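You operate a simulated robot arm through the tools that you are given. There is no shell and no other tool.

You run a simulated robot arm. Do the job below in one go: nothing can be reset, and whatever is moved stays where it is left.

## Task
Top the screen wash jar up to 500 ML and stir it through.
Fine: pour from the screen wash jug, stir with the blue stirrer; both go back. Set down upright: screen wash jug.

The check looks at the end state, three seconds after you hand in, the way a careful person would. Anything else that was tipped, shoved, dropped, spilled or broken makes it a failure.

## Robot
A 6-joint arm with a two-finger parallel gripper, fixed in place. Base frame: the origin is at the foot of the arm, x ahead of it, y to its left, z up; the work surface is at about z = 620. Readings come in mm, degrees, newtons and seconds.
With the tool pointing down near the work surface it reaches from about 100 to 800 mm from the base axis. Its first joint turns from -115.0 to 115.0 degrees. Payload 4.2 kg.
The TCP is the grasp point between the finger pads, 23 mm short of the fingertips. In the tool frame z runs along the fingers and y along their closing line. Largest opening 94 mm; finger width 38, thickness 10; the body of the gripper, 54 by 96 mm, starts 39 mm behind the TCP.
Orientation is that of the tool frame in the base frame, as a unit quaternion [w, x, y, z]. With the fingers straight down and closing along the base's y, the tool's x points along the base's -x, its y along +y and its z along -z.

## Interface
- The arm moves only by the tool step_arm. Its argument "increments" is a list of rows, each a list of 7 numbers: the gripper command, from -1 (fully open) to 1 (shut), values between in proportion, then the shift along the tool's x, y, z in mm, then the turn, a rotation vector about the tool's x, y, z in degrees. In form: [[hand, x, y, z, ax, ay, az], ...]. A call has 1 to 20 rows; each row is the pose to reach, as a shift and turn from the pose commanded when the call began, along the tool's axes at that moment. Rows are played at 5 a second. More than 50 mm and 8.6 degrees between two rows, or a gripper value outside its range, and nothing of the call is played. Where a pose cannot be reached the arm comes as near as it can. A force on the tool above 40 N (or 10 N above the force at the start of the call, whichever is more), or a blocked arm, ends the call early, and 0.2 s more pass. Each finger travels about 108 mm/s and halts on what it meets, pressing with about 36 N; the grip force reading is that of the motor and also rises with nothing between the fingers. The clock runs only during rows and for 0.2 s after the last one: add rows that repeat a pose to give the fingers time. The reply holds the time, the measured pose of the TCP, the force on the tool along the base axes, the opening and the grip force, in the units named above and with some noise, with the torque about the TCP (base axes, N m) and any sound that the robot's microphone picked up.
- Cameras (640 x 400 px; columns grow to the right, rows downward): "scene" is fixed at [218.5, -500.2, 1418.2]; the picture's right is [0.88, -0.48, 0.00], its down [-0.29, -0.54, -0.79] and it looks along [0.38, 0.70, -0.61] (base axes); focal length 338 px, centre (320, 200). "wrist" rides on the gripper at [86, 16, -74] in the tool frame; the picture's right is [-0.18, 0.98, 0.00], its down [-0.58, -0.11, -0.81] and it looks along [-0.79, -0.15, 0.59] (tool axes); focal length 243 px, centre (320, 200). There is no depth. A picture from a camera that has moved, and an enlarged one, comes with that camera's place and axes in the base frame and with its lens.
- grab_frame(camera): a new picture of that camera. It takes no simulated time.
- slide_trunk(by): slides the trunk up (or, below 0, down) by that many mm; the arm rides with it, the base frame stays. It gives what a move gives, with no picture.
- enlarge(camera, box): a new picture of the part [left, top, right, bottom] of that camera's present view, enlarged. It takes no simulated time.
- sign_off(): hands the job in; it is judged then, once.

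Nothing tells you positions but the pictures and the camera data. Unless the task says otherwise, let go and move clear before handing in.

The tools are called after "Emit:" as a command line: name --pt "numbers of a row" for each row, then --argument value for the rest, lists and objects as JSON in quotes. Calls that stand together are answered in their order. step_arm: Moves the arm, as the interface text tells. Its arguments: {"type":"object","properties":{"increments":{"type":"array","items":{"type":"array","items":{"type":"number"}}}},"required":["increments"]} The other tools are called the same way: slide_trunk (by) slides the trunk up or down; grab_frame (camera) takes a picture; enlarge (camera, box) takes an enlarged picture of a part of a camera's view; sign_off () hands the job in.

At the start:

```text
time: 0.0
tool_pos: [521.0, 303.5, 1090.4]
ee_rot: [0.0, 0.001, 1.0, 0.001]
ft_force: [0.2, 0.3, 0.1]
torque: [-0.03, 0.01, 0.02]
width: 94.1
finger_force: 0.0
trunk travel left (down, up): [-750.0, 240.0]
```

scene: 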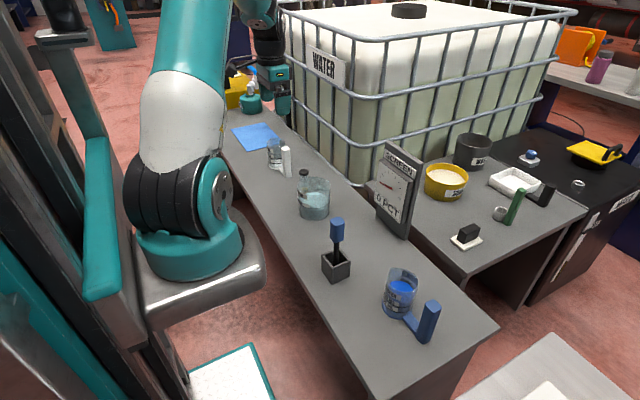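
wrist: 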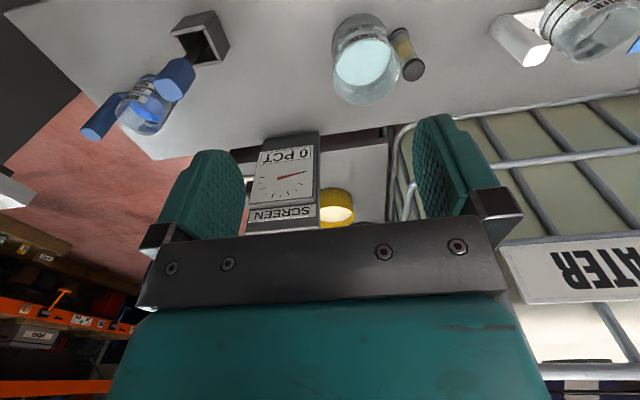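

I see a long bench with a blue-liquid jug (blue handle), a stirrer standing in a holder, a jar, a gauge reading "SCREEN ... 0 PCT", and another jug by the water tank. I'll look closer before moving.

Emit:
enlarge --camera "scene" --box '[340, 240, 480, 360]'

Emit:
enlarge --camera "scene" --box '[260, 140, 360, 230]'

Emit:
enlarge --camera "scene" --box '[300, 140, 440, 290]'

Emit:
enlarge --camera "wrist" --box '[60, 0, 260, 150]'

Emit:
enlarge --camera "wrist" --box '[300, 0, 460, 120]'

```text
3.33 times, centred on (410, 300) of scene
camera zoom: at [218.5, -500.2, 1418.2], right [0.88, -0.48, 0.0], down [-0.29, -0.54, -0.79], along [0.38, 0.7, -0.61], focal length 1125 px, centre (20, -133)
```

zoom: 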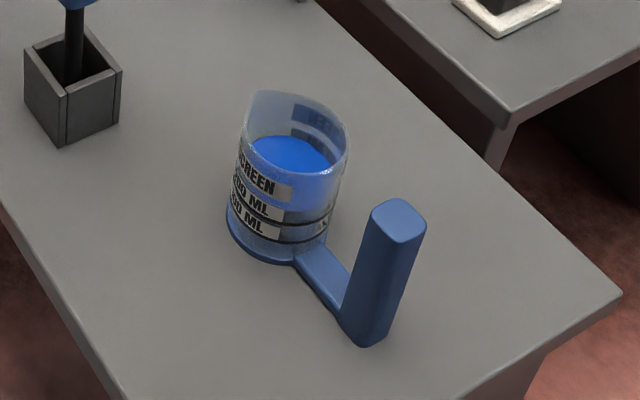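

```text
4.44 times, centred on (310, 185) of scene
camera zoom: at [218.5, -500.2, 1418.2], right [0.88, -0.48, 0.0], down [-0.29, -0.54, -0.79], along [0.38, 0.7, -0.61], focal length 1500 px, centre (364, 267)
```

zoom: 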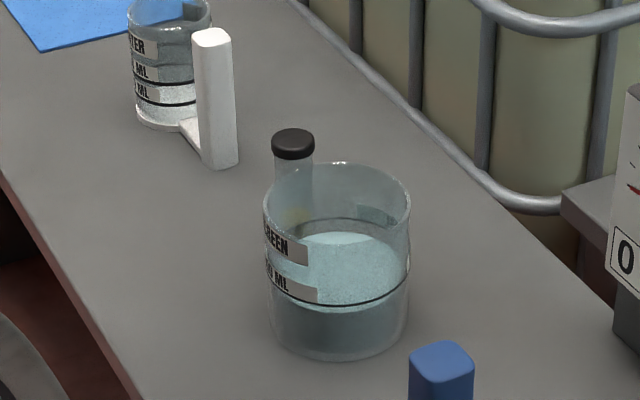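

```text
2.67 times, centred on (370, 215) of scene
camera zoom: at [218.5, -500.2, 1418.2], right [0.88, -0.48, 0.0], down [-0.29, -0.54, -0.79], along [0.38, 0.7, -0.61], focal length 900 px, centre (187, 160)
```

zoom: 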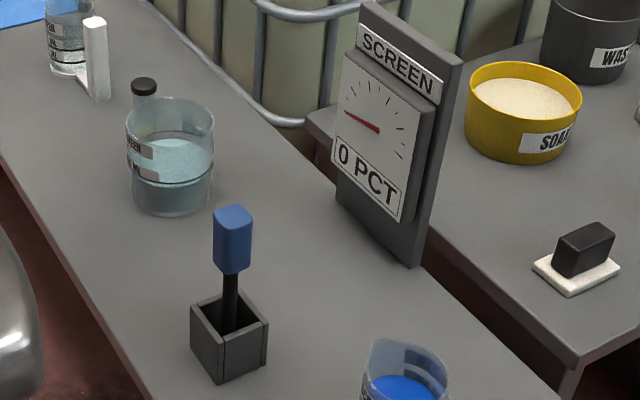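

```text
2.67 times, centred on (160, 75) of wrist
camera zoom: at [434.4, 320.5, 1165.2], right [0.18, 0.98, 0.0], down [0.58, -0.11, 0.81], along [0.79, -0.15, -0.59], focal length 647 px, centre (747, 533)
```

zoom: 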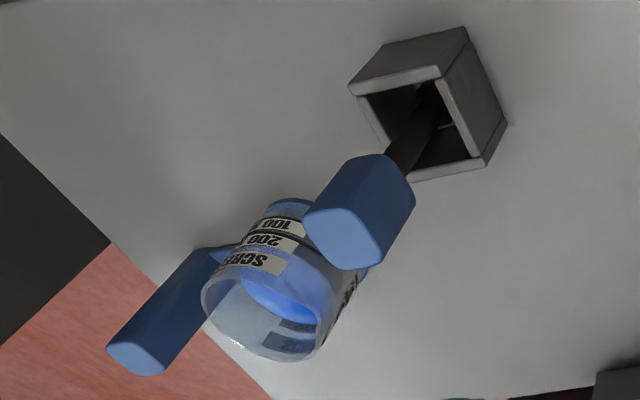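

```text
3.33 times, centred on (380, 60) of wrist
camera zoom: at [434.4, 320.5, 1165.2], right [0.18, 0.98, 0.0], down [0.58, -0.11, 0.81], along [0.79, -0.15, -0.59], focal length 809 px, centre (120, 667)
```

zoom: 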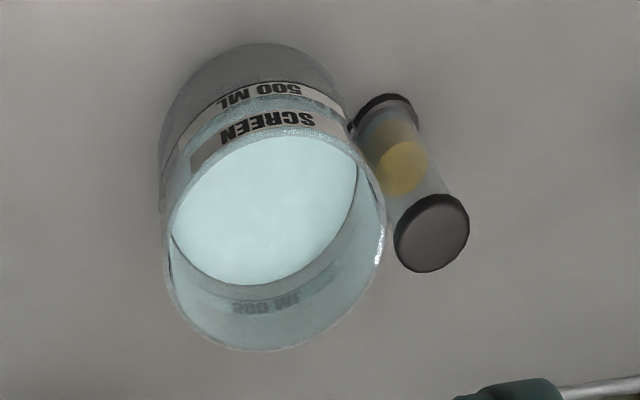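

The handle of the screen wash jug is near (674, -213) with its top at about z 751. The stirrer is near (580, 70), the jar near (660, 360), and a small vial stands just behind the jar. I'll roll the gripper half a turn so it can later point forward with its camera on top, which makes the pour a pure wrist roll.

Emit:
step_arm --pt "-1 5 -18 2 0 0 8.5" --pt "-1 10 -36 4 0 0 17" --pt "-1 15 -54 6 0 0 25.5" --pt "-1 20 -72 8 0 0 34" --pt "-1 25 -90 10 0 0 42.5" --pt "-1 30 -108 12 0 0 51" --pt "-1 35 -126 14 0 0 59.5" --pt "-1 40 -144 16 0 0 68" --pt "-1 45 -162 18 0 0 76.5" --pt "-1 50 -180 20 0 0 85" --pt "-1 55 -198 22 0 0 93.5" --pt "-1 60 -216 24 0 0 102" --pt "-1 65 -234 26 0 0 110.5" --pt "-1 70 -252 28 0 0 119" --pt "-1 75 -270 30 0 0 127.5" --pt "-1 80 -288 32 0 0 136" --pt "-1 85 -306 34 0 0 144.5" --pt "-1 90 -324 36 0 0 153" --pt "-1 95 -342 38 0 0 161.5" --pt "-1 100 -360 40 0 0 170"

Emit:
grab_frame --camera "scene"

```text
time: 4.2
tool_pos: [475.3, -88.0, 1071.9]
ee_rot: [-0.002, 0.996, 0.087, -0.001]
ft_force: [-0.8, 1.1, -0.1]
torque: [-0.04, -0.03, 0.0]
width: 94.2
finger_force: 0.0
out of reach, approached as far as the arm can: row 16, 17, 18, 19, 20
trunk travel left (down, up): [-750.0, 240.0]
```

```text
taken
```

scene: 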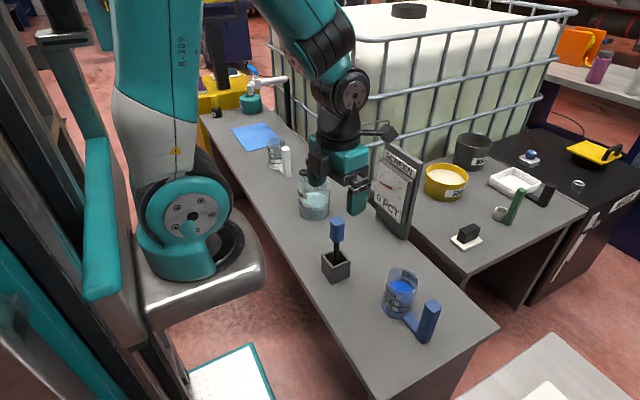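

The roll worked; the last rows were only clipped because the target was close to the base. I'll finish the roll while moving slightly outward, then check the pose.

Emit:
step_arm --pt "-1 28 15 0 0 0 5" --pt "-1 56 30 0 0 0 10" --pt "-1 56 30 0 0 0 10"

```text
time: 5.0
tool_pos: [532.1, -139.8, 1067.6]
ee_rot: [0.0, 1.0, 0.001, 0.001]
ft_force: [-0.3, 0.0, -0.2]
torque: [-0.02, 0.04, -0.01]
width: 94.2
finger_force: 0.0
out of reach, approached as far as the arm can: row 1, 2, 3
trunk travel left (down, up): [-750.0, 240.0]
```

The arm cannot sit that close in at this height, so I'll move further out to get back into reach.

Emit:
step_arm --pt "-1 40 20 0 0 0 0" --pt "-1 80 40 0 0 0 0" --pt "-1 120 60 0 0 0 0" --pt "-1 120 60 0 0 0 0"

```text
time: 6.0
tool_pos: [652.9, -200.3, 1072.3]
ee_rot: [0.001, 1.0, -0.001, -0.001]
ft_force: [-1.4, 0.2, 1.1]
torque: [0.02, -0.01, -0.02]
width: 94.0
finger_force: 0.1
trunk travel left (down, up): [-750.0, 240.0]
```

Now I'm above the jug area with the tool down. Raising the trunk gives the arm room to fold with a horizontal tool.

Emit:
slide_trunk --by 240

```text
time: 8.5
tool_pos: [652.7, -201.1, 1311.0]
ee_rot: [0.001, 1.0, 0.0, 0.0]
ft_force: [-0.2, -0.3, -0.6]
torque: [-0.02, 0.02, -0.02]
width: 94.0
finger_force: 0.1
trunk travel left (down, up): [-990.0, 0.0]
```

Next I'll pitch the tool forward to horizontal while coming down, staying well above the jug.

Emit:
step_arm --pt "-1 -3 1.2 28 0 8.2 0" --pt "-1 -6 2.4 56 0 16.4 0" --pt "-1 -9 3.6 84 0 24.6 0" --pt "-1 -12 4.8 112 0 32.8 0" --pt "-1 -15 6 140 0 41 0" --pt "-1 -18 7.2 168 0 49.2 0" --pt "-1 -21 8.4 196 0 57.4 0" --pt "-1 -24 9.6 224 0 65.6 0" --pt "-1 -27 10.8 252 0 73.8 0" --pt "-1 -30 12 280 0 82 0" --pt "-1 -33 13 311 0 90 0" --pt "-1 -33 13 311 0 90 0"

Emit:
grab_frame --camera "scene"

Emit:
grab_frame --camera "wrist"

```text
time: 11.1
tool_pos: [710.0, -268.2, 941.1]
ee_rot: [0.0, 0.707, -0.001, 0.707]
ft_force: [-0.4, 0.2, 0.2]
torque: [-0.02, -0.02, 0.01]
width: 93.8
finger_force: 0.0
out of reach, approached as far as the arm can: row 8, 9, 10, 11, 12
trunk travel left (down, up): [-990.0, 0.0]
```

```text
taken
```

scene: 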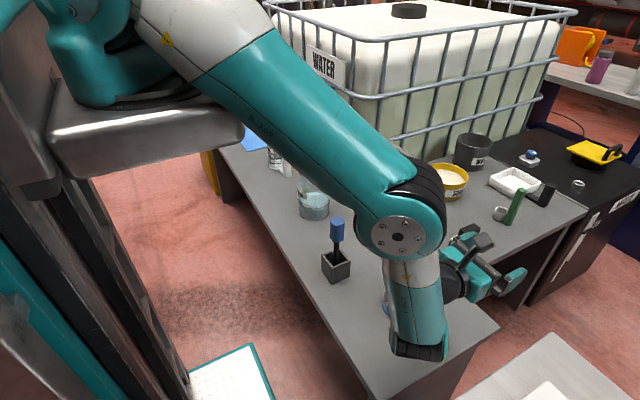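

```text
taken
camera wrist: at [635.3, -284.2, 1027.7], right [0.0, -0.98, -0.19], down [-0.81, 0.11, -0.58], along [0.59, 0.15, -0.79], focal length 243 px, centre (320, 200)
```

wrist: 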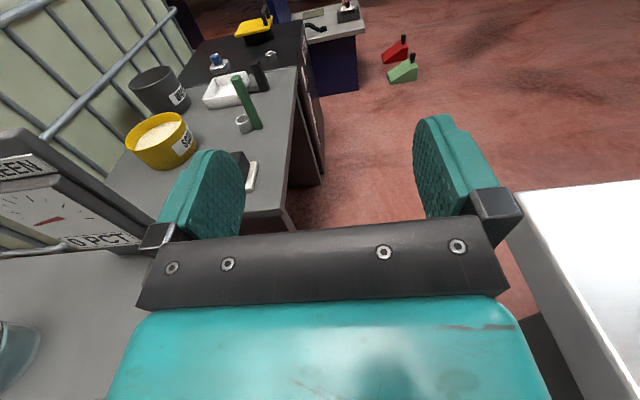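

The tool now points forward with the camera on top, but the arm was pushed out to x 710. I'll check how far the wrist hangs below the tool before coming down to the bench.

Emit:
enlarge --camera "scene" --box '[350, 180, 540, 380]'

```text
2.00 times, centred on (445, 280) of scene
camera zoom: at [218.5, -500.2, 1418.2], right [0.88, -0.48, 0.0], down [-0.29, -0.54, -0.79], along [0.38, 0.7, -0.61], focal length 675 px, centre (70, 40)
```

zoom: 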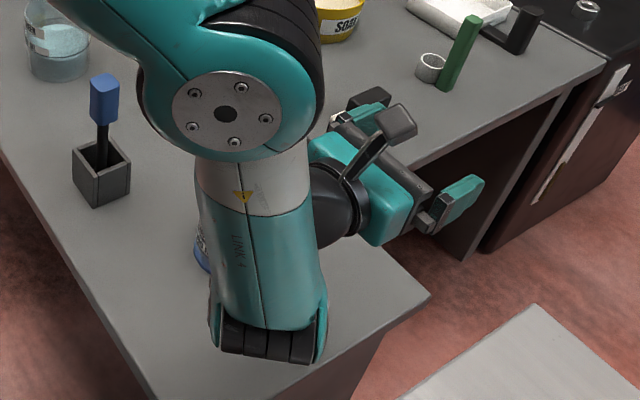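

The wrist hangs low when the tool is flat, so I'll grip the handle with the tool pitched about 45 degrees down instead. That keeps the wrist well above the bench and puts the camera right over the grasp.

Emit:
step_arm --pt "-1 -5 -9 -12 0 -7.5 0" --pt "-1 -10 -18 -24 0 -15 0" --pt "-1 -15 -27 -36 0 -22.5 0" --pt "-1 -20 -36 -48 0 -30 0" --pt "-1 -20 -45 -60 0 -37.5 0" --pt "-1 -20 -54 -70 0 -45 0" --pt "-1 -20 -54 -70 0 -45 0"

Emit:
grab_frame --camera "scene"

Emit:
grab_frame --camera "wrist"

```text
time: 12.7
tool_pos: [637.6, -213.5, 922.9]
ee_rot: [0.0, 0.924, 0.0, 0.382]
ft_force: [-0.4, 0.2, 0.4]
torque: [-0.02, -0.01, 0.01]
width: 94.1
finger_force: 0.0
trunk travel left (down, up): [-990.0, 0.0]
```

```text
taken
```

scene: 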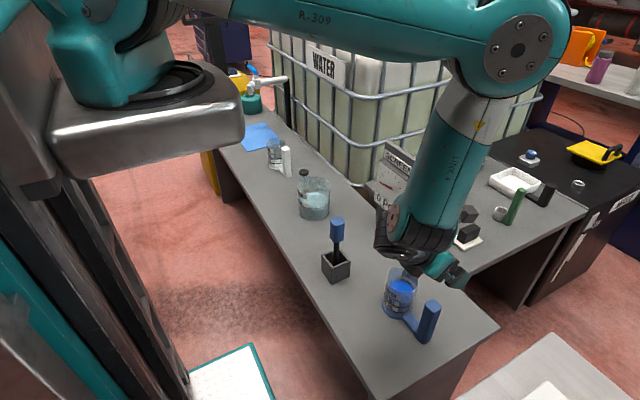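

```text
taken
camera wrist: at [646.9, -230.1, 1035.8], right [-0.13, -0.98, -0.13], down [-0.98, 0.11, 0.16], along [-0.14, 0.15, -0.98], focal length 243 px, centre (320, 200)
```

wrist: 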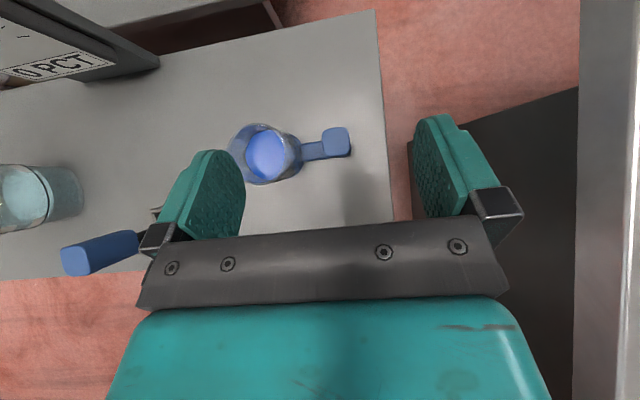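

This pose is reachable exactly, and the wrist camera looks straight down on the jug. I'll enlarge to fix the handle's place and shape.

Emit:
enlarge --camera "wrist" --box '[210, 100, 370, 200]'

Emit:
enlarge --camera "scene" --box '[360, 250, 460, 350]'

Emit:
enlarge --camera "wrist" --box '[0, 130, 160, 290]'

```text
4.00 times, centred on (290, 150) of wrist
camera zoom: at [646.9, -230.1, 1035.8], right [-0.13, -0.98, -0.13], down [-0.98, 0.11, 0.16], along [-0.14, 0.15, -0.98], focal length 970 px, centre (440, 400)
```

zoom: 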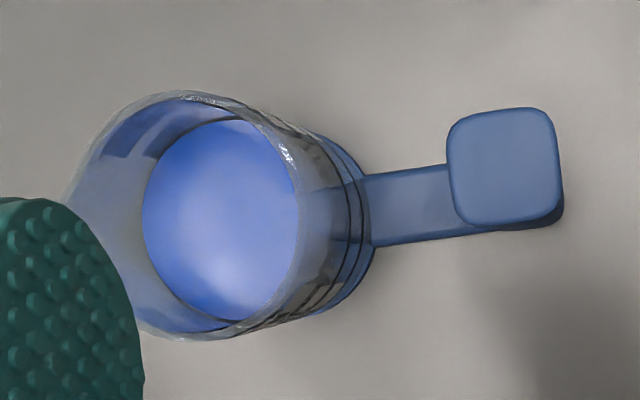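

```text
4.00 times, centred on (410, 300) of scene
camera zoom: at [218.5, -500.2, 1418.2], right [0.88, -0.48, 0.0], down [-0.29, -0.54, -0.79], along [0.38, 0.7, -0.61], focal length 1350 px, centre (-40, -200)
```

zoom: 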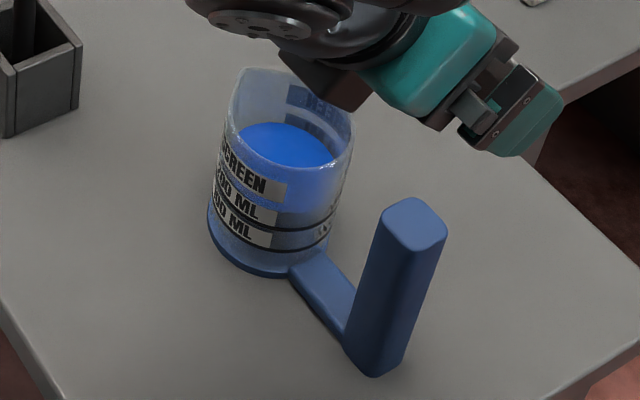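

```text
2.50 times, centred on (80, 210) of wrist
camera zoom: at [646.9, -230.1, 1035.8], right [-0.13, -0.98, -0.13], down [-0.98, 0.11, 0.16], along [-0.14, 0.15, -0.98], focal length 606 px, centre (920, 175)
```

zoom: 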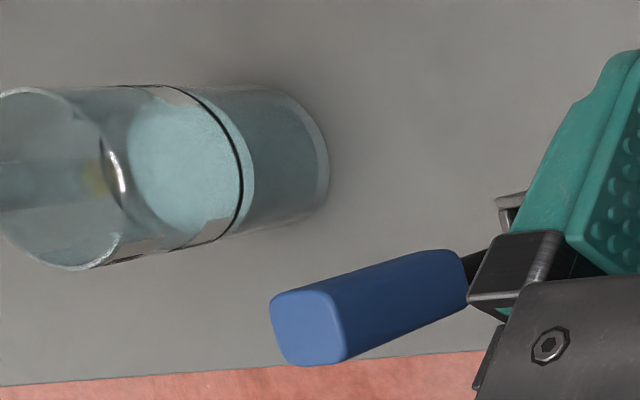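

The handle post is about 34 mm square, centred near (672, -215) with its top at z 750. The spout faces +y towards the jar. I'll move to a pre-grasp pose with the fingers half open so they clear the jug body.

Emit:
step_arm --pt "-0.28 -30 0.4 20 0 0 0" --pt "-0.28 -60 0.8 40 0 0 0" --pt "-0.28 -90 1.2 60 0 0 0" --pt "-0.28 -117.7 1.5 81.5 0 0 0" --pt "-0.28 -117.7 1.5 81.5 0 0 0"

Emit:
grab_frame --camera "wrist"

Emit:
enlarge --camera "scene" --box '[340, 220, 480, 360]'

```text
time: 13.9
tool_pos: [613.6, -214.2, 780.9]
ee_rot: [0.0, 0.924, 0.0, 0.383]
ft_force: [0.7, -0.5, -0.2]
torque: [0.01, 0.0, 0.0]
width: 60.1
finger_force: 0.1
trunk travel left (down, up): [-990.0, 0.0]
```

```text
taken
camera wrist: at [621.2, -230.4, 894.9], right [-0.13, -0.98, -0.13], down [-0.98, 0.11, 0.16], along [-0.14, 0.15, -0.98], focal length 243 px, centre (320, 200)
```

wrist: 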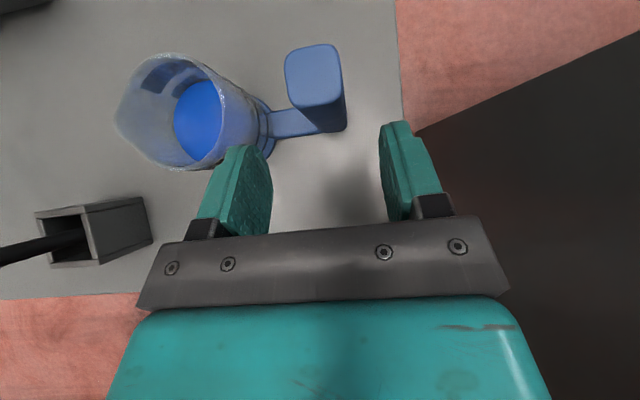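

```text
2.86 times, centred on (410, 290) of scene
camera zoom: at [218.5, -500.2, 1418.2], right [0.88, -0.48, 0.0], down [-0.29, -0.54, -0.79], along [0.38, 0.7, -0.61], focal length 965 px, centre (63, -57)
```

zoom: 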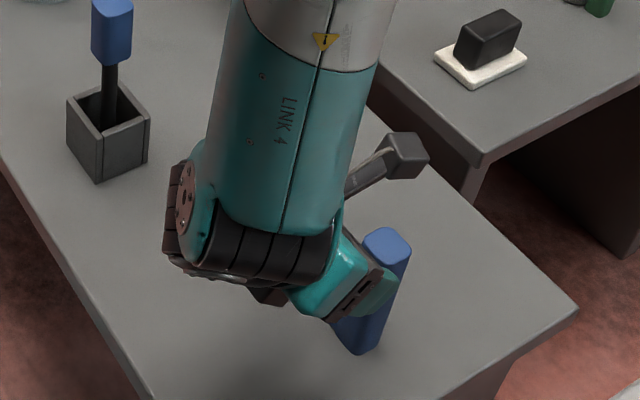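

The handle measures at (672, -215), in line with the gripper. I'll advance along the tool axis and close on the post.

Emit:
step_arm --pt "-0.28 -0.6 0.5 20 0 0 0" --pt "-0.28 -1.2 0.8 40 0 0 0" --pt "-0.28 -1.8 0.8 60 0 0 0" --pt "-0.28 -2.5 0.8 72 0 0 0" --pt "-0.28 -2.5 0.8 80 0 0 0" --pt "-0.28 -2.5 0.8 80 0 0 0"

Emit:
grab_frame --camera "wrist"

Emit:
enlarge --camera "scene" --box '[340, 220, 480, 360]'

```text
time: 15.3
tool_pos: [667.5, -217.1, 723.3]
ee_rot: [0.0, 0.924, 0.0, 0.382]
ft_force: [-0.1, -0.1, -0.1]
torque: [0.01, 0.01, 0.03]
width: 60.3
finger_force: 0.1
trunk travel left (down, up): [-990.0, 0.0]
```

```text
taken
camera wrist: at [675.5, -233.3, 837.2], right [-0.13, -0.98, -0.13], down [-0.98, 0.11, 0.16], along [-0.14, 0.15, -0.98], focal length 243 px, centre (320, 200)
```

wrist: 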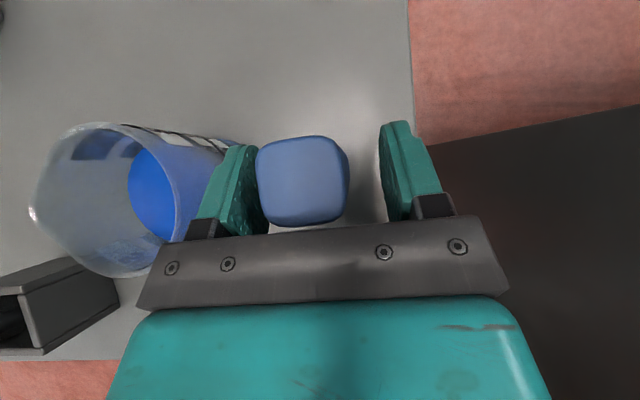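

```text
2.86 times, centred on (410, 290) of scene
camera zoom: at [218.5, -500.2, 1418.2], right [0.88, -0.48, 0.0], down [-0.29, -0.54, -0.79], along [0.38, 0.7, -0.61], focal length 965 px, centre (63, -57)
```

zoom: 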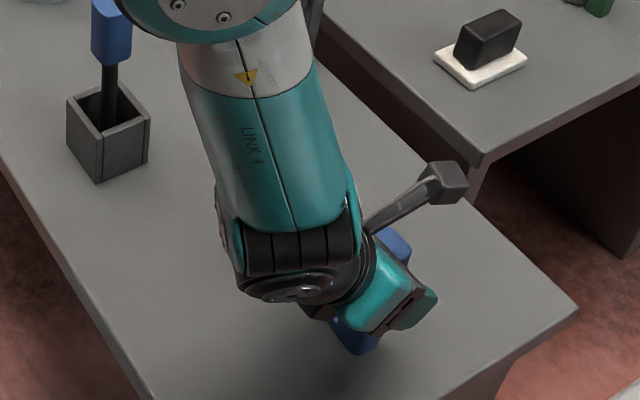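

The post is between the fingers, about 2 mm off centre. I'll nudge over and close.

Emit:
step_arm --pt "-0.28 0 -2 0 0 0 0" --pt "0 0 -2 0 0 0 0" --pt "0.2 0 -2 0 0 0 0" --pt "0.4 0 -2 0 0 0 0" --pt "1 0 -2 0 0 0 0" --pt "1 0 -2 0 0 0 0" --pt "1 0 -2 0 0 0 0"

Emit:
grab_frame --camera "wrist"

```text
time: 16.9
tool_pos: [666.2, -214.1, 723.5]
ee_rot: [0.0, 0.924, 0.0, 0.383]
ft_force: [0.0, 2.4, 0.7]
torque: [-0.05, -0.03, -0.01]
width: 31.8
finger_force: 35.7
trunk travel left (down, up): [-990.0, 0.0]
```

```text
taken
camera wrist: at [674.9, -230.5, 837.3], right [-0.13, -0.98, -0.13], down [-0.98, 0.11, 0.16], along [-0.14, 0.15, -0.98], focal length 243 px, centre (320, 200)
```

wrist: 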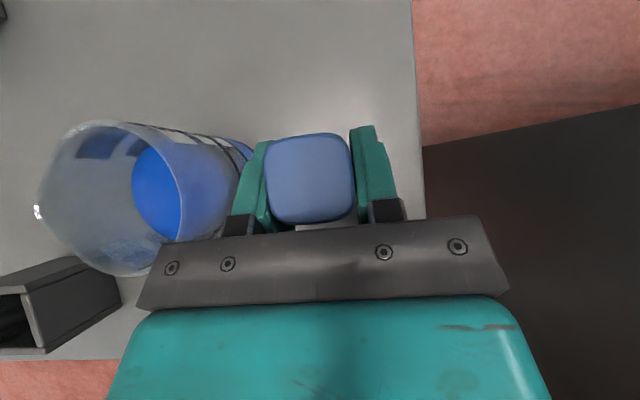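

The handle is gripped at 31.8 mm width. I'll lift gently and check the load.

Emit:
step_arm --pt "1 3.5 0 -3.5 0 0 0" --pt "1 7.1 0 -7.1 0 0 0" --pt "1 14.1 0 -14.1 0 0 0" --pt "1 14.1 0 -14.1 0 0 0"

Emit:
grab_frame --camera "wrist"

Emit:
enlarge --camera "scene" --box '[340, 220, 480, 360]'

```text
time: 17.9
tool_pos: [665.7, -214.6, 742.0]
ee_rot: [0.0, 0.924, 0.0, 0.383]
ft_force: [-0.4, 0.2, -4.6]
torque: [-0.34, 0.04, 0.01]
width: 31.7
finger_force: 36.1
trunk travel left (down, up): [-990.0, 0.0]
```

```text
taken
camera wrist: at [674.7, -231.1, 855.6], right [-0.13, -0.98, -0.13], down [-0.98, 0.11, 0.16], along [-0.14, 0.15, -0.98], focal length 243 px, centre (320, 200)
```

wrist: 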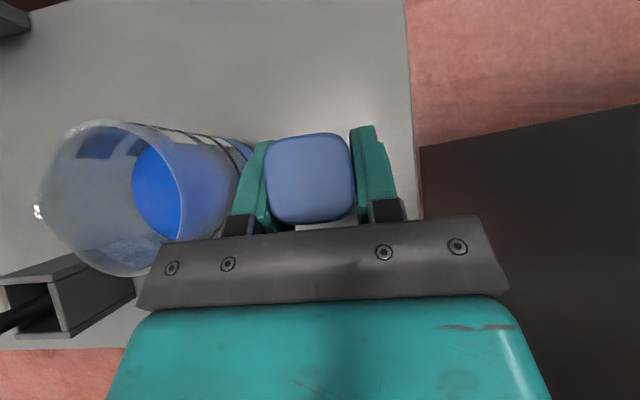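

```text
2.86 times, centred on (410, 290) of scene
camera zoom: at [218.5, -500.2, 1418.2], right [0.88, -0.48, 0.0], down [-0.29, -0.54, -0.79], along [0.38, 0.7, -0.61], focal length 965 px, centre (63, -57)
```

zoom: 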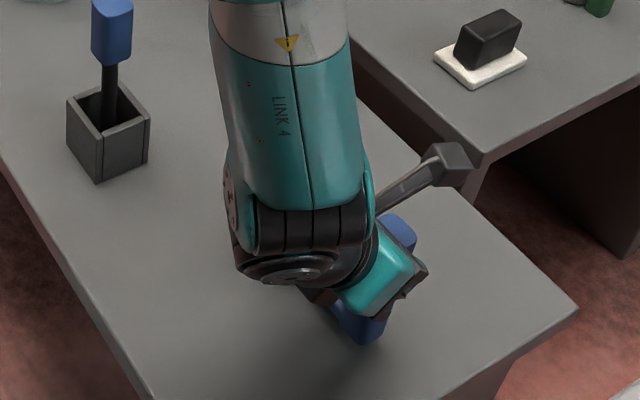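

The load is about 4.6 N, the jug is level and the grip is steady. I'll lift well above the stirrer before crossing over.

Emit:
step_arm --pt "1 10 0 -8 0 0 0" --pt "1 25 0 -20 0 0 0" --pt "1 42 0 -33 0 0 0" --pt "1 59 0 -46 0 0 0" --pt "1 76 0 -59 0 0 0" --pt "1 93 0 -72 0 0 0" --pt "1 110 0 -85 0 0 0" --pt "1 120 0 -93 0 0 0" --pt "1 125 0 -97 0 0 0" --pt "1 125 0 -97 0 0 0"

Emit:
grab_frame --camera "scene"

```text
time: 20.1
tool_pos: [688.0, -213.0, 900.3]
ee_rot: [-0.001, 0.924, 0.0, 0.383]
ft_force: [0.8, -0.5, -5.6]
torque: [-0.35, 0.02, 0.0]
width: 31.8
finger_force: 35.9
trunk travel left (down, up): [-990.0, 0.0]
```

```text
taken
```

scene: 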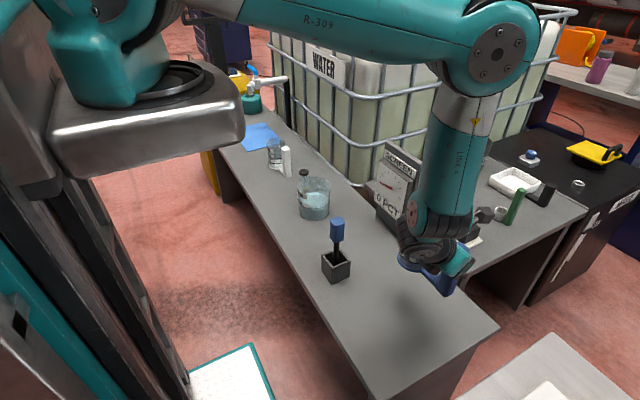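

The jug is at a safe height with about 100 mm clearance over the stirrer. I'll carry it smoothly across towards the jar, keeping it level.

Emit:
step_arm --pt "1 0 -8 0 0 0 0" --pt "1 0 -22 0 0 0 0" --pt "1 0 -42 0 0 0 0" --pt "1 0 -64 0 0 0 0" --pt "1 0 -88 0 0 0 0" --pt "1 0 -112 0 0 0 0" --pt "1 0 -136 0 0 0 0" --pt "1 0 -160 0 0 0 0" --pt "1 0 -184 0 0 0 0" --pt "1 0 -208 0 0 0 0" --pt "1 0 -232 0 0 0 0" --pt "1 0 -256 0 0 0 0" --pt "1 0 -280 0 0 0 0" --pt "1 0 -304 0 0 0 0" --pt "1 0 -326 0 0 0 0" --pt "1 0 -344 0 0 0 0" --pt "1 0 -356 0 0 0 0" --pt "1 0 -363 0 0 0 0" --pt "1 0 -363 0 0 0 0"

Emit:
grab_frame --camera "scene"

Emit:
grab_frame --camera "wrist"

```text
time: 24.1
tool_pos: [669.5, -58.7, 911.2]
ee_rot: [-0.043, 0.92, 0.031, 0.389]
ft_force: [0.2, 0.3, -5.1]
torque: [-0.35, 0.01, 0.01]
width: 31.6
finger_force: 35.9
out of reach, approached as far as the arm can: row 6, 7, 8, 9, 10, 11, 12, 13, 14, 15, 16, 17, 18, 19
trunk travel left (down, up): [-990.0, 0.0]
```

```text
taken
```

scene: 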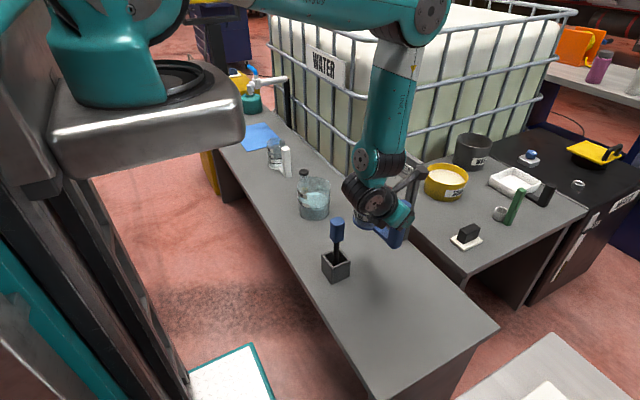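

```text
taken
camera wrist: at [678.3, -80.3, 1023.8], right [-0.04, -0.98, -0.19], down [-0.99, 0.01, 0.15], along [-0.15, 0.19, -0.97], focal length 243 px, centre (320, 200)
```

wrist: 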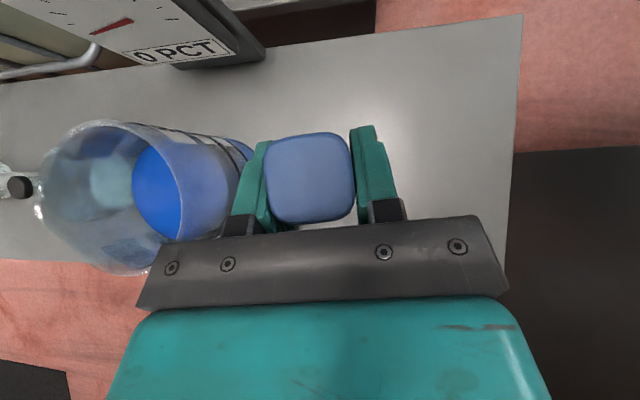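

The wrist hits a joint limit near the middle with this grip, with about 4.6 N of jug held securely. I'll take the jug back to its spot and re-grip it from above, which leaves the wrist free for the pour.

Emit:
step_arm --pt "1 0 6 0.2 -0.6 0 0.1" --pt "1 0.2 18 0.6 -1.4 -0.1 0.3" --pt "1 0.4 36 1.1 -2.4 -0.3 0.5" --pt "1 0.6 58 1.8 -3.4 -0.4 0.8" --pt "1 0.8 82 2.5 -4.4 -0.6 1.0" --pt "1 1 106 3.3 -5.2 -0.7 1.2" --pt "1 1.1 128 4 -5.7 -0.8 1.3" --pt "1 1.2 144 4.5 -5.9 -0.8 1.4" --pt "1 1.3 153 4.8 -5.9 -0.8 1.4" --pt "1 1.3 156 4.9 -5.9 -0.8 1.4" --pt "1 1.3 156 4.9 -5.9 -0.8 1.4"

```text
time: 26.5
tool_pos: [682.2, -222.9, 898.2]
ee_rot: [-0.001, 0.924, 0.0, 0.382]
ft_force: [-0.3, -0.3, -5.6]
torque: [-0.32, 0.01, 0.01]
width: 31.8
finger_force: 35.8
trunk travel left (down, up): [-990.0, 0.0]
```

Emit:
step_arm --pt "1 0 0 0 0 0 0"

Emit:
step_arm --pt "1 0 0 0 0 0 0"

Emit:
grab_frame --camera "wrist"

```text
time: 26.9
tool_pos: [682.8, -222.7, 898.6]
ee_rot: [-0.001, 0.924, 0.001, 0.382]
ft_force: [-0.1, -0.3, -4.9]
torque: [-0.34, 0.02, -0.01]
width: 32.1
finger_force: 35.8
trunk travel left (down, up): [-990.0, 0.0]
```

```text
time: 27.3
tool_pos: [685.0, -223.4, 899.4]
ee_rot: [-0.002, 0.924, 0.001, 0.383]
ft_force: [0.7, 0.5, -5.9]
torque: [-0.35, 0.01, 0.01]
width: 31.7
finger_force: 36.4
trunk travel left (down, up): [-990.0, 0.0]
```

```text
taken
camera wrist: at [692.0, -239.0, 1013.1], right [-0.13, -0.98, -0.13], down [-0.98, 0.11, 0.16], along [-0.14, 0.15, -0.98], focal length 243 px, centre (320, 200)
```

wrist: 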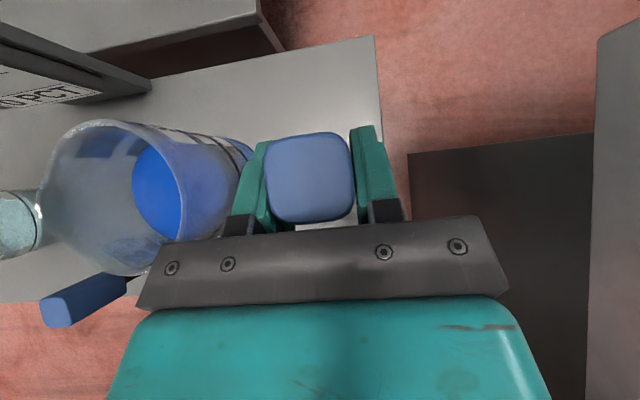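

Emit:
step_arm --pt "1 -6 -0.5 5 0 0 0" --pt "1 -20 -1.5 16 0 0 0" --pt "1 -38 -2.5 31 0 0 0" --pt "1 -56 -3.5 46 0 0 0" --pt "1 -74 -4.5 61 0 0 0" --pt "1 -92 -5.5 76 0 0 0" --pt "1 -108 -6.8 89 0 0 0" --pt "1 -120 -8 99 0 0 0" --pt "1 -129 -8.5 106 0 0 0" --pt "1 -133.3 -8.5 109.5 0 0 0" --pt "1 -133.3 -8.5 109.5 0 0 0"

Emit:
step_arm --pt "1 0 0 0 0 0 0"

Emit:
grab_frame --camera "wrist"

```text
time: 29.7
tool_pos: [664.1, -214.3, 726.5]
ee_rot: [-0.002, 0.924, 0.001, 0.381]
ft_force: [0.3, 0.4, -5.1]
torque: [-0.34, 0.02, 0.01]
width: 31.9
finger_force: 36.0
trunk travel left (down, up): [-990.0, 0.0]
```

```text
time: 30.1
tool_pos: [664.8, -214.2, 728.0]
ee_rot: [-0.002, 0.924, 0.001, 0.382]
ft_force: [0.4, 0.4, -5.2]
torque: [-0.3, 0.03, 0.03]
width: 31.8
finger_force: 35.7
trunk travel left (down, up): [-990.0, 0.0]
```

```text
taken
camera wrist: at [673.7, -230.7, 841.2], right [-0.13, -0.98, -0.13], down [-0.98, 0.11, 0.16], along [-0.14, 0.15, -0.98], focal length 243 px, centre (320, 200)
```

wrist: 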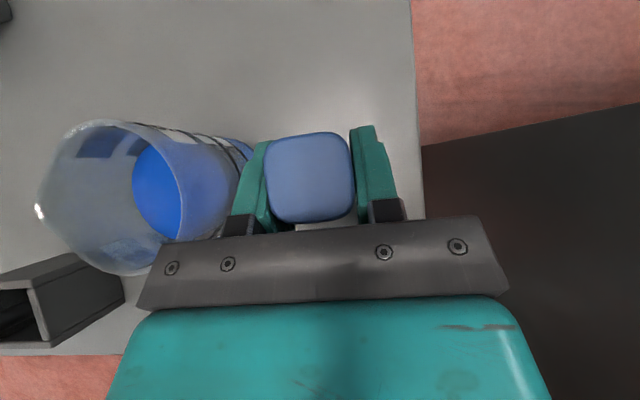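

I'm just above the original spot, and the view matches the picture from before the lift. I'll set down softly.

Emit:
step_arm --pt "1 0.2 0 1.6 0 0 0" --pt "1 -0.5 0 2.8 0 0 0" --pt "1 -1.0 0 3.6 0 0 0" --pt "1 -1.4 0 4.1 0 0 0" --pt "1 -1.4 0 4.1 0 0 0"

```text
time: 31.3
tool_pos: [667.2, -214.4, 724.7]
ee_rot: [-0.002, 0.924, 0.001, 0.383]
ft_force: [0.5, -0.3, -2.8]
torque: [-0.35, 0.01, 0.0]
width: 32.0
finger_force: 35.7
trunk travel left (down, up): [-990.0, 0.0]
```

Emit:
step_arm --pt "1 -0.4 0 0.4 0 0 0" --pt "1 -0.7 0 0.7 0 0 0" --pt "1 -0.7 0 0.7 0 0 0"

```text
time: 32.1
tool_pos: [667.0, -214.9, 724.6]
ee_rot: [-0.001, 0.924, 0.0, 0.382]
ft_force: [-2.8, 1.6, 8.0]
torque: [-0.43, 0.25, -0.04]
width: 31.7
finger_force: 36.2
trunk travel left (down, up): [-990.0, 0.0]
```

The jug is resting on the bench. I'll open to a limited width so the inner finger stays off the jug, then back straight out.

Emit:
step_arm --pt "0.3 0.3 0 -0.3 0 0 0" --pt "0.2 0.3 0 -0.3 0 0 0" --pt "0 0.3 0 -0.3 0 0 0" --pt "-0.28 0.3 0 -0.3 0 0 0" --pt "-0.28 0.3 0 -0.3 0 0 0"

Emit:
step_arm --pt "-0.28 0 0 -10 0 0 0" --pt "-0.28 0 0 -30 0 0 0" --pt "-0.28 0 0 -55 0 0 0" --pt "-0.28 0 0 -80 0 0 0" --pt "-0.28 20 0 -100 0 0 0" --pt "-0.28 50 0 -115 0 0 0" --pt "-0.28 80 0 -115 0 0 0" --pt "-0.28 80 0 -115 0 0 0"

Emit:
grab_frame --camera "wrist"

Emit:
grab_frame --camera "scene"

```text
time: 33.3
tool_pos: [666.9, -214.1, 722.9]
ee_rot: [-0.001, 0.924, 0.0, 0.383]
ft_force: [-0.7, -0.4, -0.3]
torque: [0.05, -0.01, 0.01]
width: 60.3
finger_force: 0.2
trunk travel left (down, up): [-990.0, 0.0]
```

```text
time: 35.1
tool_pos: [643.2, -215.6, 860.6]
ee_rot: [-0.002, 0.924, 0.001, 0.382]
ft_force: [0.1, -0.8, -0.1]
torque: [0.02, 0.03, -0.01]
width: 60.1
finger_force: 0.0
trunk travel left (down, up): [-990.0, 0.0]
```

```text
taken
camera wrist: at [652.1, -232.5, 974.6], right [-0.13, -0.98, -0.13], down [-0.98, 0.11, 0.16], along [-0.14, 0.15, -0.98], focal length 243 px, centre (320, 200)
```

wrist: 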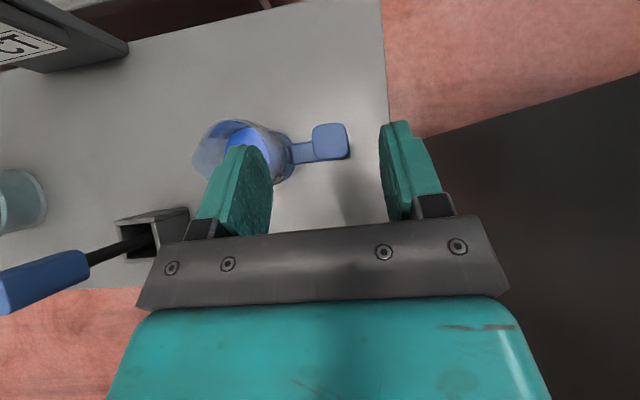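

```text
taken
```

scene: 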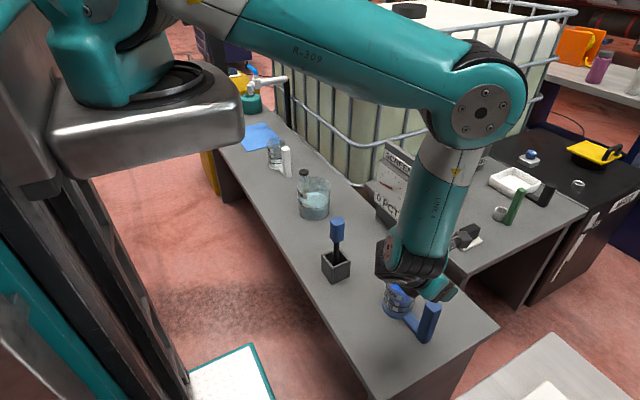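

The jug is back upright in its place. Next I'll back the wrist out of its twisted state by rising, pointing down and unrolling, so I can re-approach with the natural wrist branch.

Emit:
step_arm --pt "-1 22 0 -21 0 -2 0" --pt "-1 45 0 -43 0 -5 0" --pt "-1 68 0 -65 0 -9 0" --pt "-1 92 0 -88 0 -13 0" --pt "-1 116 0 -110 0 -17 0" --pt "-1 140 0 -133 0 -21 0" --pt "-1 164 0 -156 0 -25 0" --pt "-1 188 0 -179 0 -29 0" --pt "-1 212 0 -202 0 -33 0" --pt "-1 236 0 -225 0 -37 0" --pt "-1 260 0 -248 0 -41 0" --pt "-1 283 0 -269 0 -45 0" --pt "-1 283 0 -269 0 -45 0"

Emit:
grab_frame --camera "scene"

```text
time: 37.9
tool_pos: [651.4, -214.9, 1253.8]
ee_rot: [-0.001, 1.0, 0.0, -0.001]
ft_force: [0.8, -0.1, -0.1]
torque: [0.02, -0.03, 0.0]
width: 94.0
finger_force: 0.1
trunk travel left (down, up): [-990.0, 0.0]
```

```text
taken
```

scene: 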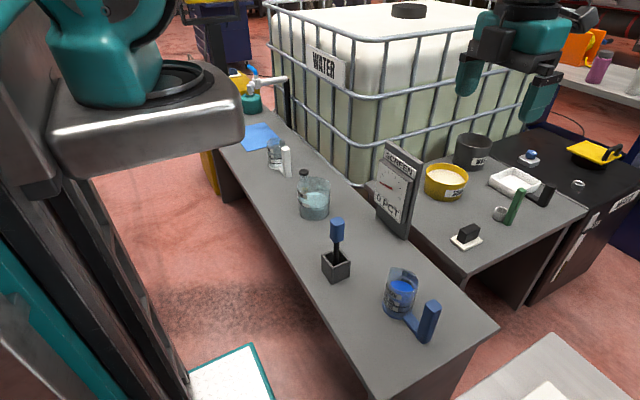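

The jug, stirrer and the rest are undisturbed. I'll unroll the wrist now at this safe height.

Emit:
step_arm --pt "-1 0 0 0 0 0 -8.5" --pt "-1 0 0 0 0 0 -17" --pt "-1 0 0 0 0 0 -25.5" --pt "-1 0 0 0 0 0 -34" --pt "-1 0 0 0 0 0 -42.5" --pt "-1 0 0 0 0 0 -51" --pt "-1 0 0 0 0 0 -59.5" --pt "-1 0 0 0 0 0 -68" --pt "-1 0 0 0 0 0 -76.5" --pt "-1 0 0 0 0 0 -85" --pt "-1 0 0 0 0 0 -93.5" --pt "-1 0 0 0 0 0 -102" --pt "-1 0 0 0 0 0 -110.5" --pt "-1 0 0 0 0 0 -119" --pt "-1 0 0 0 0 0 -127.5" --pt "-1 0 0 0 0 0 -136" --pt "-1 0 0 0 0 0 -144.5" --pt "-1 0 0 0 0 0 -153" --pt "-1 0 0 0 0 0 -161.5" --pt "-1 0 0 0 0 0 -170"

Emit:
step_arm --pt "-1 0 0 0 0 0 -5" --pt "-1 0 0 0 0 0 -10" --pt "-1 0 0 0 0 0 -10"

```text
time: 42.1
tool_pos: [653.9, -214.8, 1252.5]
ee_rot: [-0.001, 0.085, 0.996, 0.001]
ft_force: [0.5, 0.6, -0.9]
torque: [0.02, 0.02, -0.01]
width: 94.1
finger_force: 0.0
trunk travel left (down, up): [-990.0, 0.0]
```

```text
time: 42.9
tool_pos: [654.2, -214.3, 1251.0]
ee_rot: [-0.001, -0.002, 1.0, 0.001]
ft_force: [-0.3, -0.1, -0.3]
torque: [0.01, 0.01, -0.03]
width: 94.0
finger_force: 0.0
trunk travel left (down, up): [-990.0, 0.0]
```

Emit:
step_arm --pt "-1 12 0 33 0 0 0" --pt "-1 24 0 66 0 0 0" --pt "-1 37 0 99 0 0 0" --pt "-1 49 0 132 0 0 0" --pt "-1 62 0 165 0 0 0" --pt "-1 74 0 198 0 0 0" --pt "-1 87 0 231 0 0 0" --pt "-1 99 0 264 0 0 0" --pt "-1 112 0 298 0 0 0" --pt "-1 124 0 331 0 0 0" --pt "-1 124 0 331 0 0 0"

Emit:
grab_frame --camera "scene"

```text
time: 45.3
tool_pos: [529.1, -210.6, 919.2]
ee_rot: [0.001, -0.001, 1.0, 0.0]
ft_force: [-0.6, 0.8, 0.7]
torque: [-0.01, 0.01, -0.03]
width: 94.0
finger_force: 0.1
trunk travel left (down, up): [-990.0, 0.0]
```

```text
taken
```

scene: 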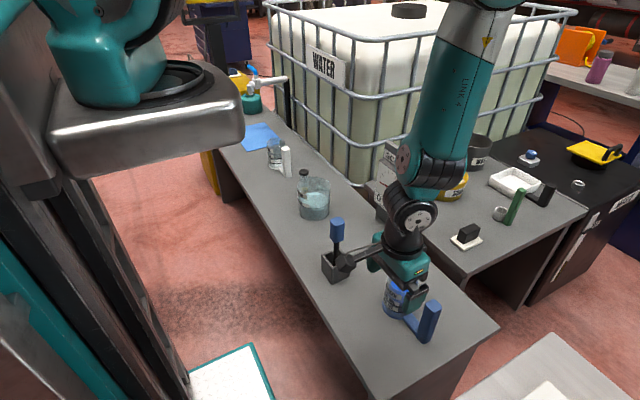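

Now I'll pitch the tool forward 45 degrees on this natural branch, then dry-run the carry and pour motion without the jug to be sure the arm can do it.

Emit:
step_arm --pt "-1 -12 0 0 0 -6.5 0" --pt "-1 -24 0 0 0 -13 0" --pt "-1 -36 0 0 0 -19.5 0" --pt "-1 -48 0 0 0 -26 0" --pt "-1 -60 0 0 0 -32.5 0" --pt "-1 -72 0 0 0 -39 0" --pt "-1 -84 0 0 0 -45 0" --pt "-1 -84 0 0 0 -45 0"

Emit:
grab_frame --camera "scene"

Emit:
grab_frame --camera "wrist"

```text
time: 47.1
tool_pos: [611.5, -213.1, 919.9]
ee_rot: [0.383, -0.001, 0.924, 0.001]
ft_force: [0.6, -0.1, -0.7]
torque: [0.0, 0.03, 0.02]
width: 94.2
finger_force: 0.1
trunk travel left (down, up): [-990.0, 0.0]
```

```text
taken
```

scene: 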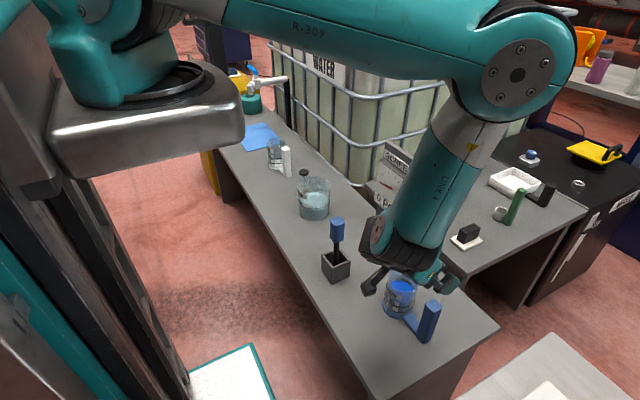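

```text
taken
camera wrist: at [498.5, -197.3, 911.4], right [0.13, 0.98, 0.13], down [-0.16, -0.11, 0.98], along [0.98, -0.15, 0.14], focal length 243 px, centre (320, 200)
```

wrist: 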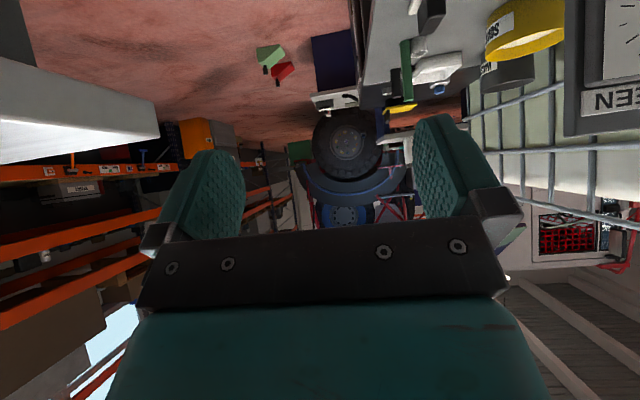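

The natural branch works here. Dry run: carrying across towards the jar with a gradual 20 degree yaw, staying at z 920 so the camera clears the stirrer.

Emit:
step_arm --pt "-1 -8 24 8 -0.8 0 -0.8" --pt "-1 -16 48 16 -1.6 0 -1.6" --pt "-1 -24 72 24 -2.4 0 -2.4" --pt "-1 -32 96 32 -3.2 0 -3.2" --pt "-1 -40 120 40 -4 0 -4" --pt "-1 -46 144 46 -4.8 0 -4.8" --pt "-1 -50 168 50 -5.6 0 -5.6" --pt "-1 -54 192 54 -6.4 0 -6.4" --pt "-1 -58 216 58 -7.2 0 -7.2" --pt "-1 -61 240 61 -8 0 -8" --pt "-1 -64 264 64 -9 0 -9" --pt "-1 -67 288 67 -10 0 -10" --pt "-1 -69 312 69 -11 0 -11" --pt "-1 -71 336 71 -12 0 -12" --pt "-1 -72 360 72 -13 0 -13" --pt "-1 -72.8 385 72.8 -14 0 -14" --pt "-1 -72.8 410 72.8 -14.14 0 -14.14" --pt "-1 -72.8 410 72.8 -14.14 0 -14.14"

Emit:
grab_frame --camera "scene"

Emit:
grab_frame --camera "wrist"

```text
time: 50.9
tool_pos: [714.5, 196.1, 921.1]
ee_rot: [0.377, -0.162, 0.91, 0.069]
ft_force: [-1.1, 0.4, -0.3]
torque: [0.01, 0.0, -0.02]
width: 94.1
finger_force: 0.1
trunk travel left (down, up): [-990.0, 0.0]
```

```text
taken
```

scene: 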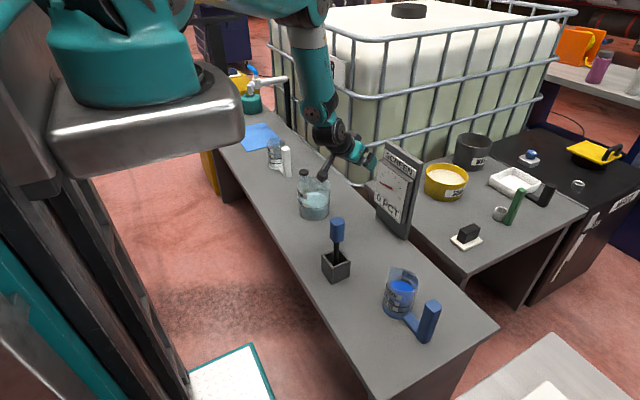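

```text
taken
camera wrist: at [601.5, 171.9, 912.4], right [-0.22, 0.97, 0.13], down [-0.11, -0.16, 0.98], along [0.97, 0.2, 0.14], focal length 243 px, centre (320, 200)
```

wrist: 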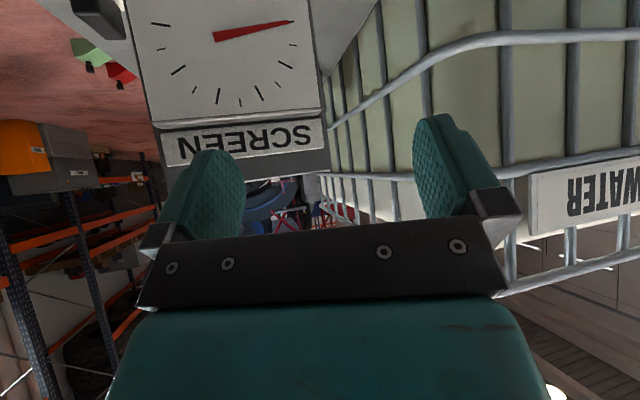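

The carry is fully reachable on this branch. Still empty-handed, I'll test the pour tilt up to 60 degrees.

Emit:
step_arm --pt "-1 1.5 8 1.5 5.3 0 -5.3" --pt "-1 3 16 3 10.6 0 -10.6" --pt "-1 4.5 24 4.5 15.9 0 -15.9" --pt "-1 6 32 6 21.2 0 -21.2" --pt "-1 7.5 42 7.5 26.5 0 -26.5" --pt "-1 9 50 9 31.8 0 -31.8" --pt "-1 10.5 58 10.5 37.1 0 -37.1" --pt "-1 11.7 66.7 11.7 42.4 0 -42.4" --pt "-1 11.7 66.7 11.7 42.4 0 -42.4"

Emit:
grab_frame --camera "scene"

Emit:
grab_frame --camera "wrist"

Emit:
enlarge --camera "scene" --box '[280, 160, 350, 230]'

```text
time: 52.9
tool_pos: [670.3, 223.3, 937.4]
ee_rot: [0.407, -0.328, 0.755, -0.397]
ft_force: [-0.2, 0.4, -0.3]
torque: [0.0, -0.02, 0.0]
width: 94.2
finger_force: 0.1
out of reach, approached as far as the arm can: row 6, 7, 8, 9
trunk travel left (down, up): [-990.0, 0.0]
```

```text
taken
```

scene: 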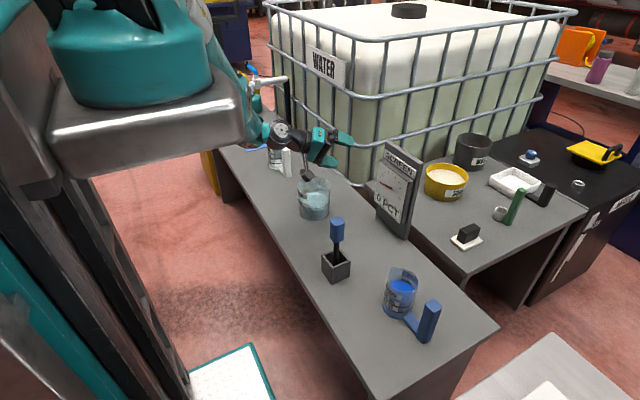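

```text
taken
camera wrist: at [562.3, 185.2, 918.8], right [-0.09, 0.61, -0.79], down [-0.42, 0.69, 0.59], along [0.9, 0.38, 0.2], focal length 243 px, centre (320, 200)
```

wrist: 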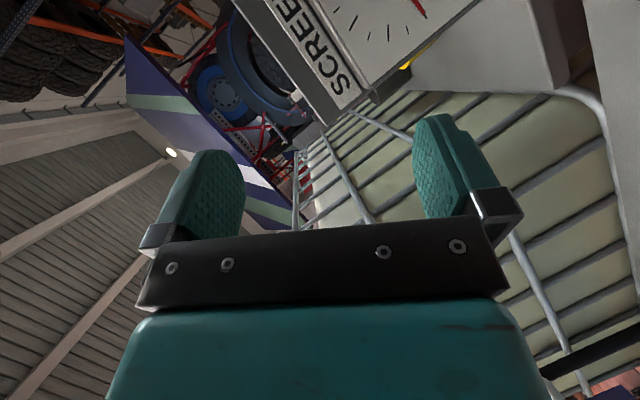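

```text
5.71 times, centred on (315, 195) of scene
camera zoom: at [218.5, -500.2, 1418.2], right [0.88, -0.48, 0.0], down [-0.29, -0.54, -0.79], along [0.38, 0.7, -0.61], focal length 1929 px, centre (349, 229)
```

zoom: 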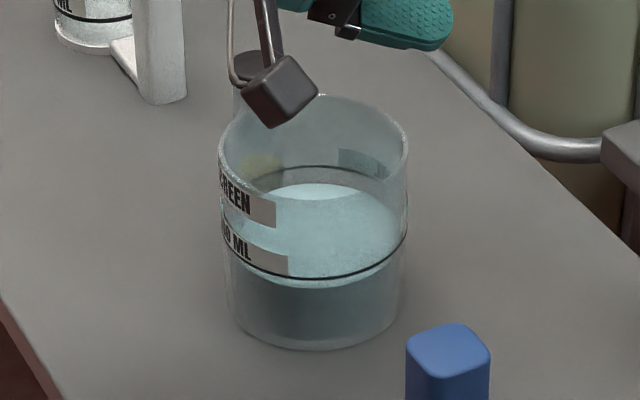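

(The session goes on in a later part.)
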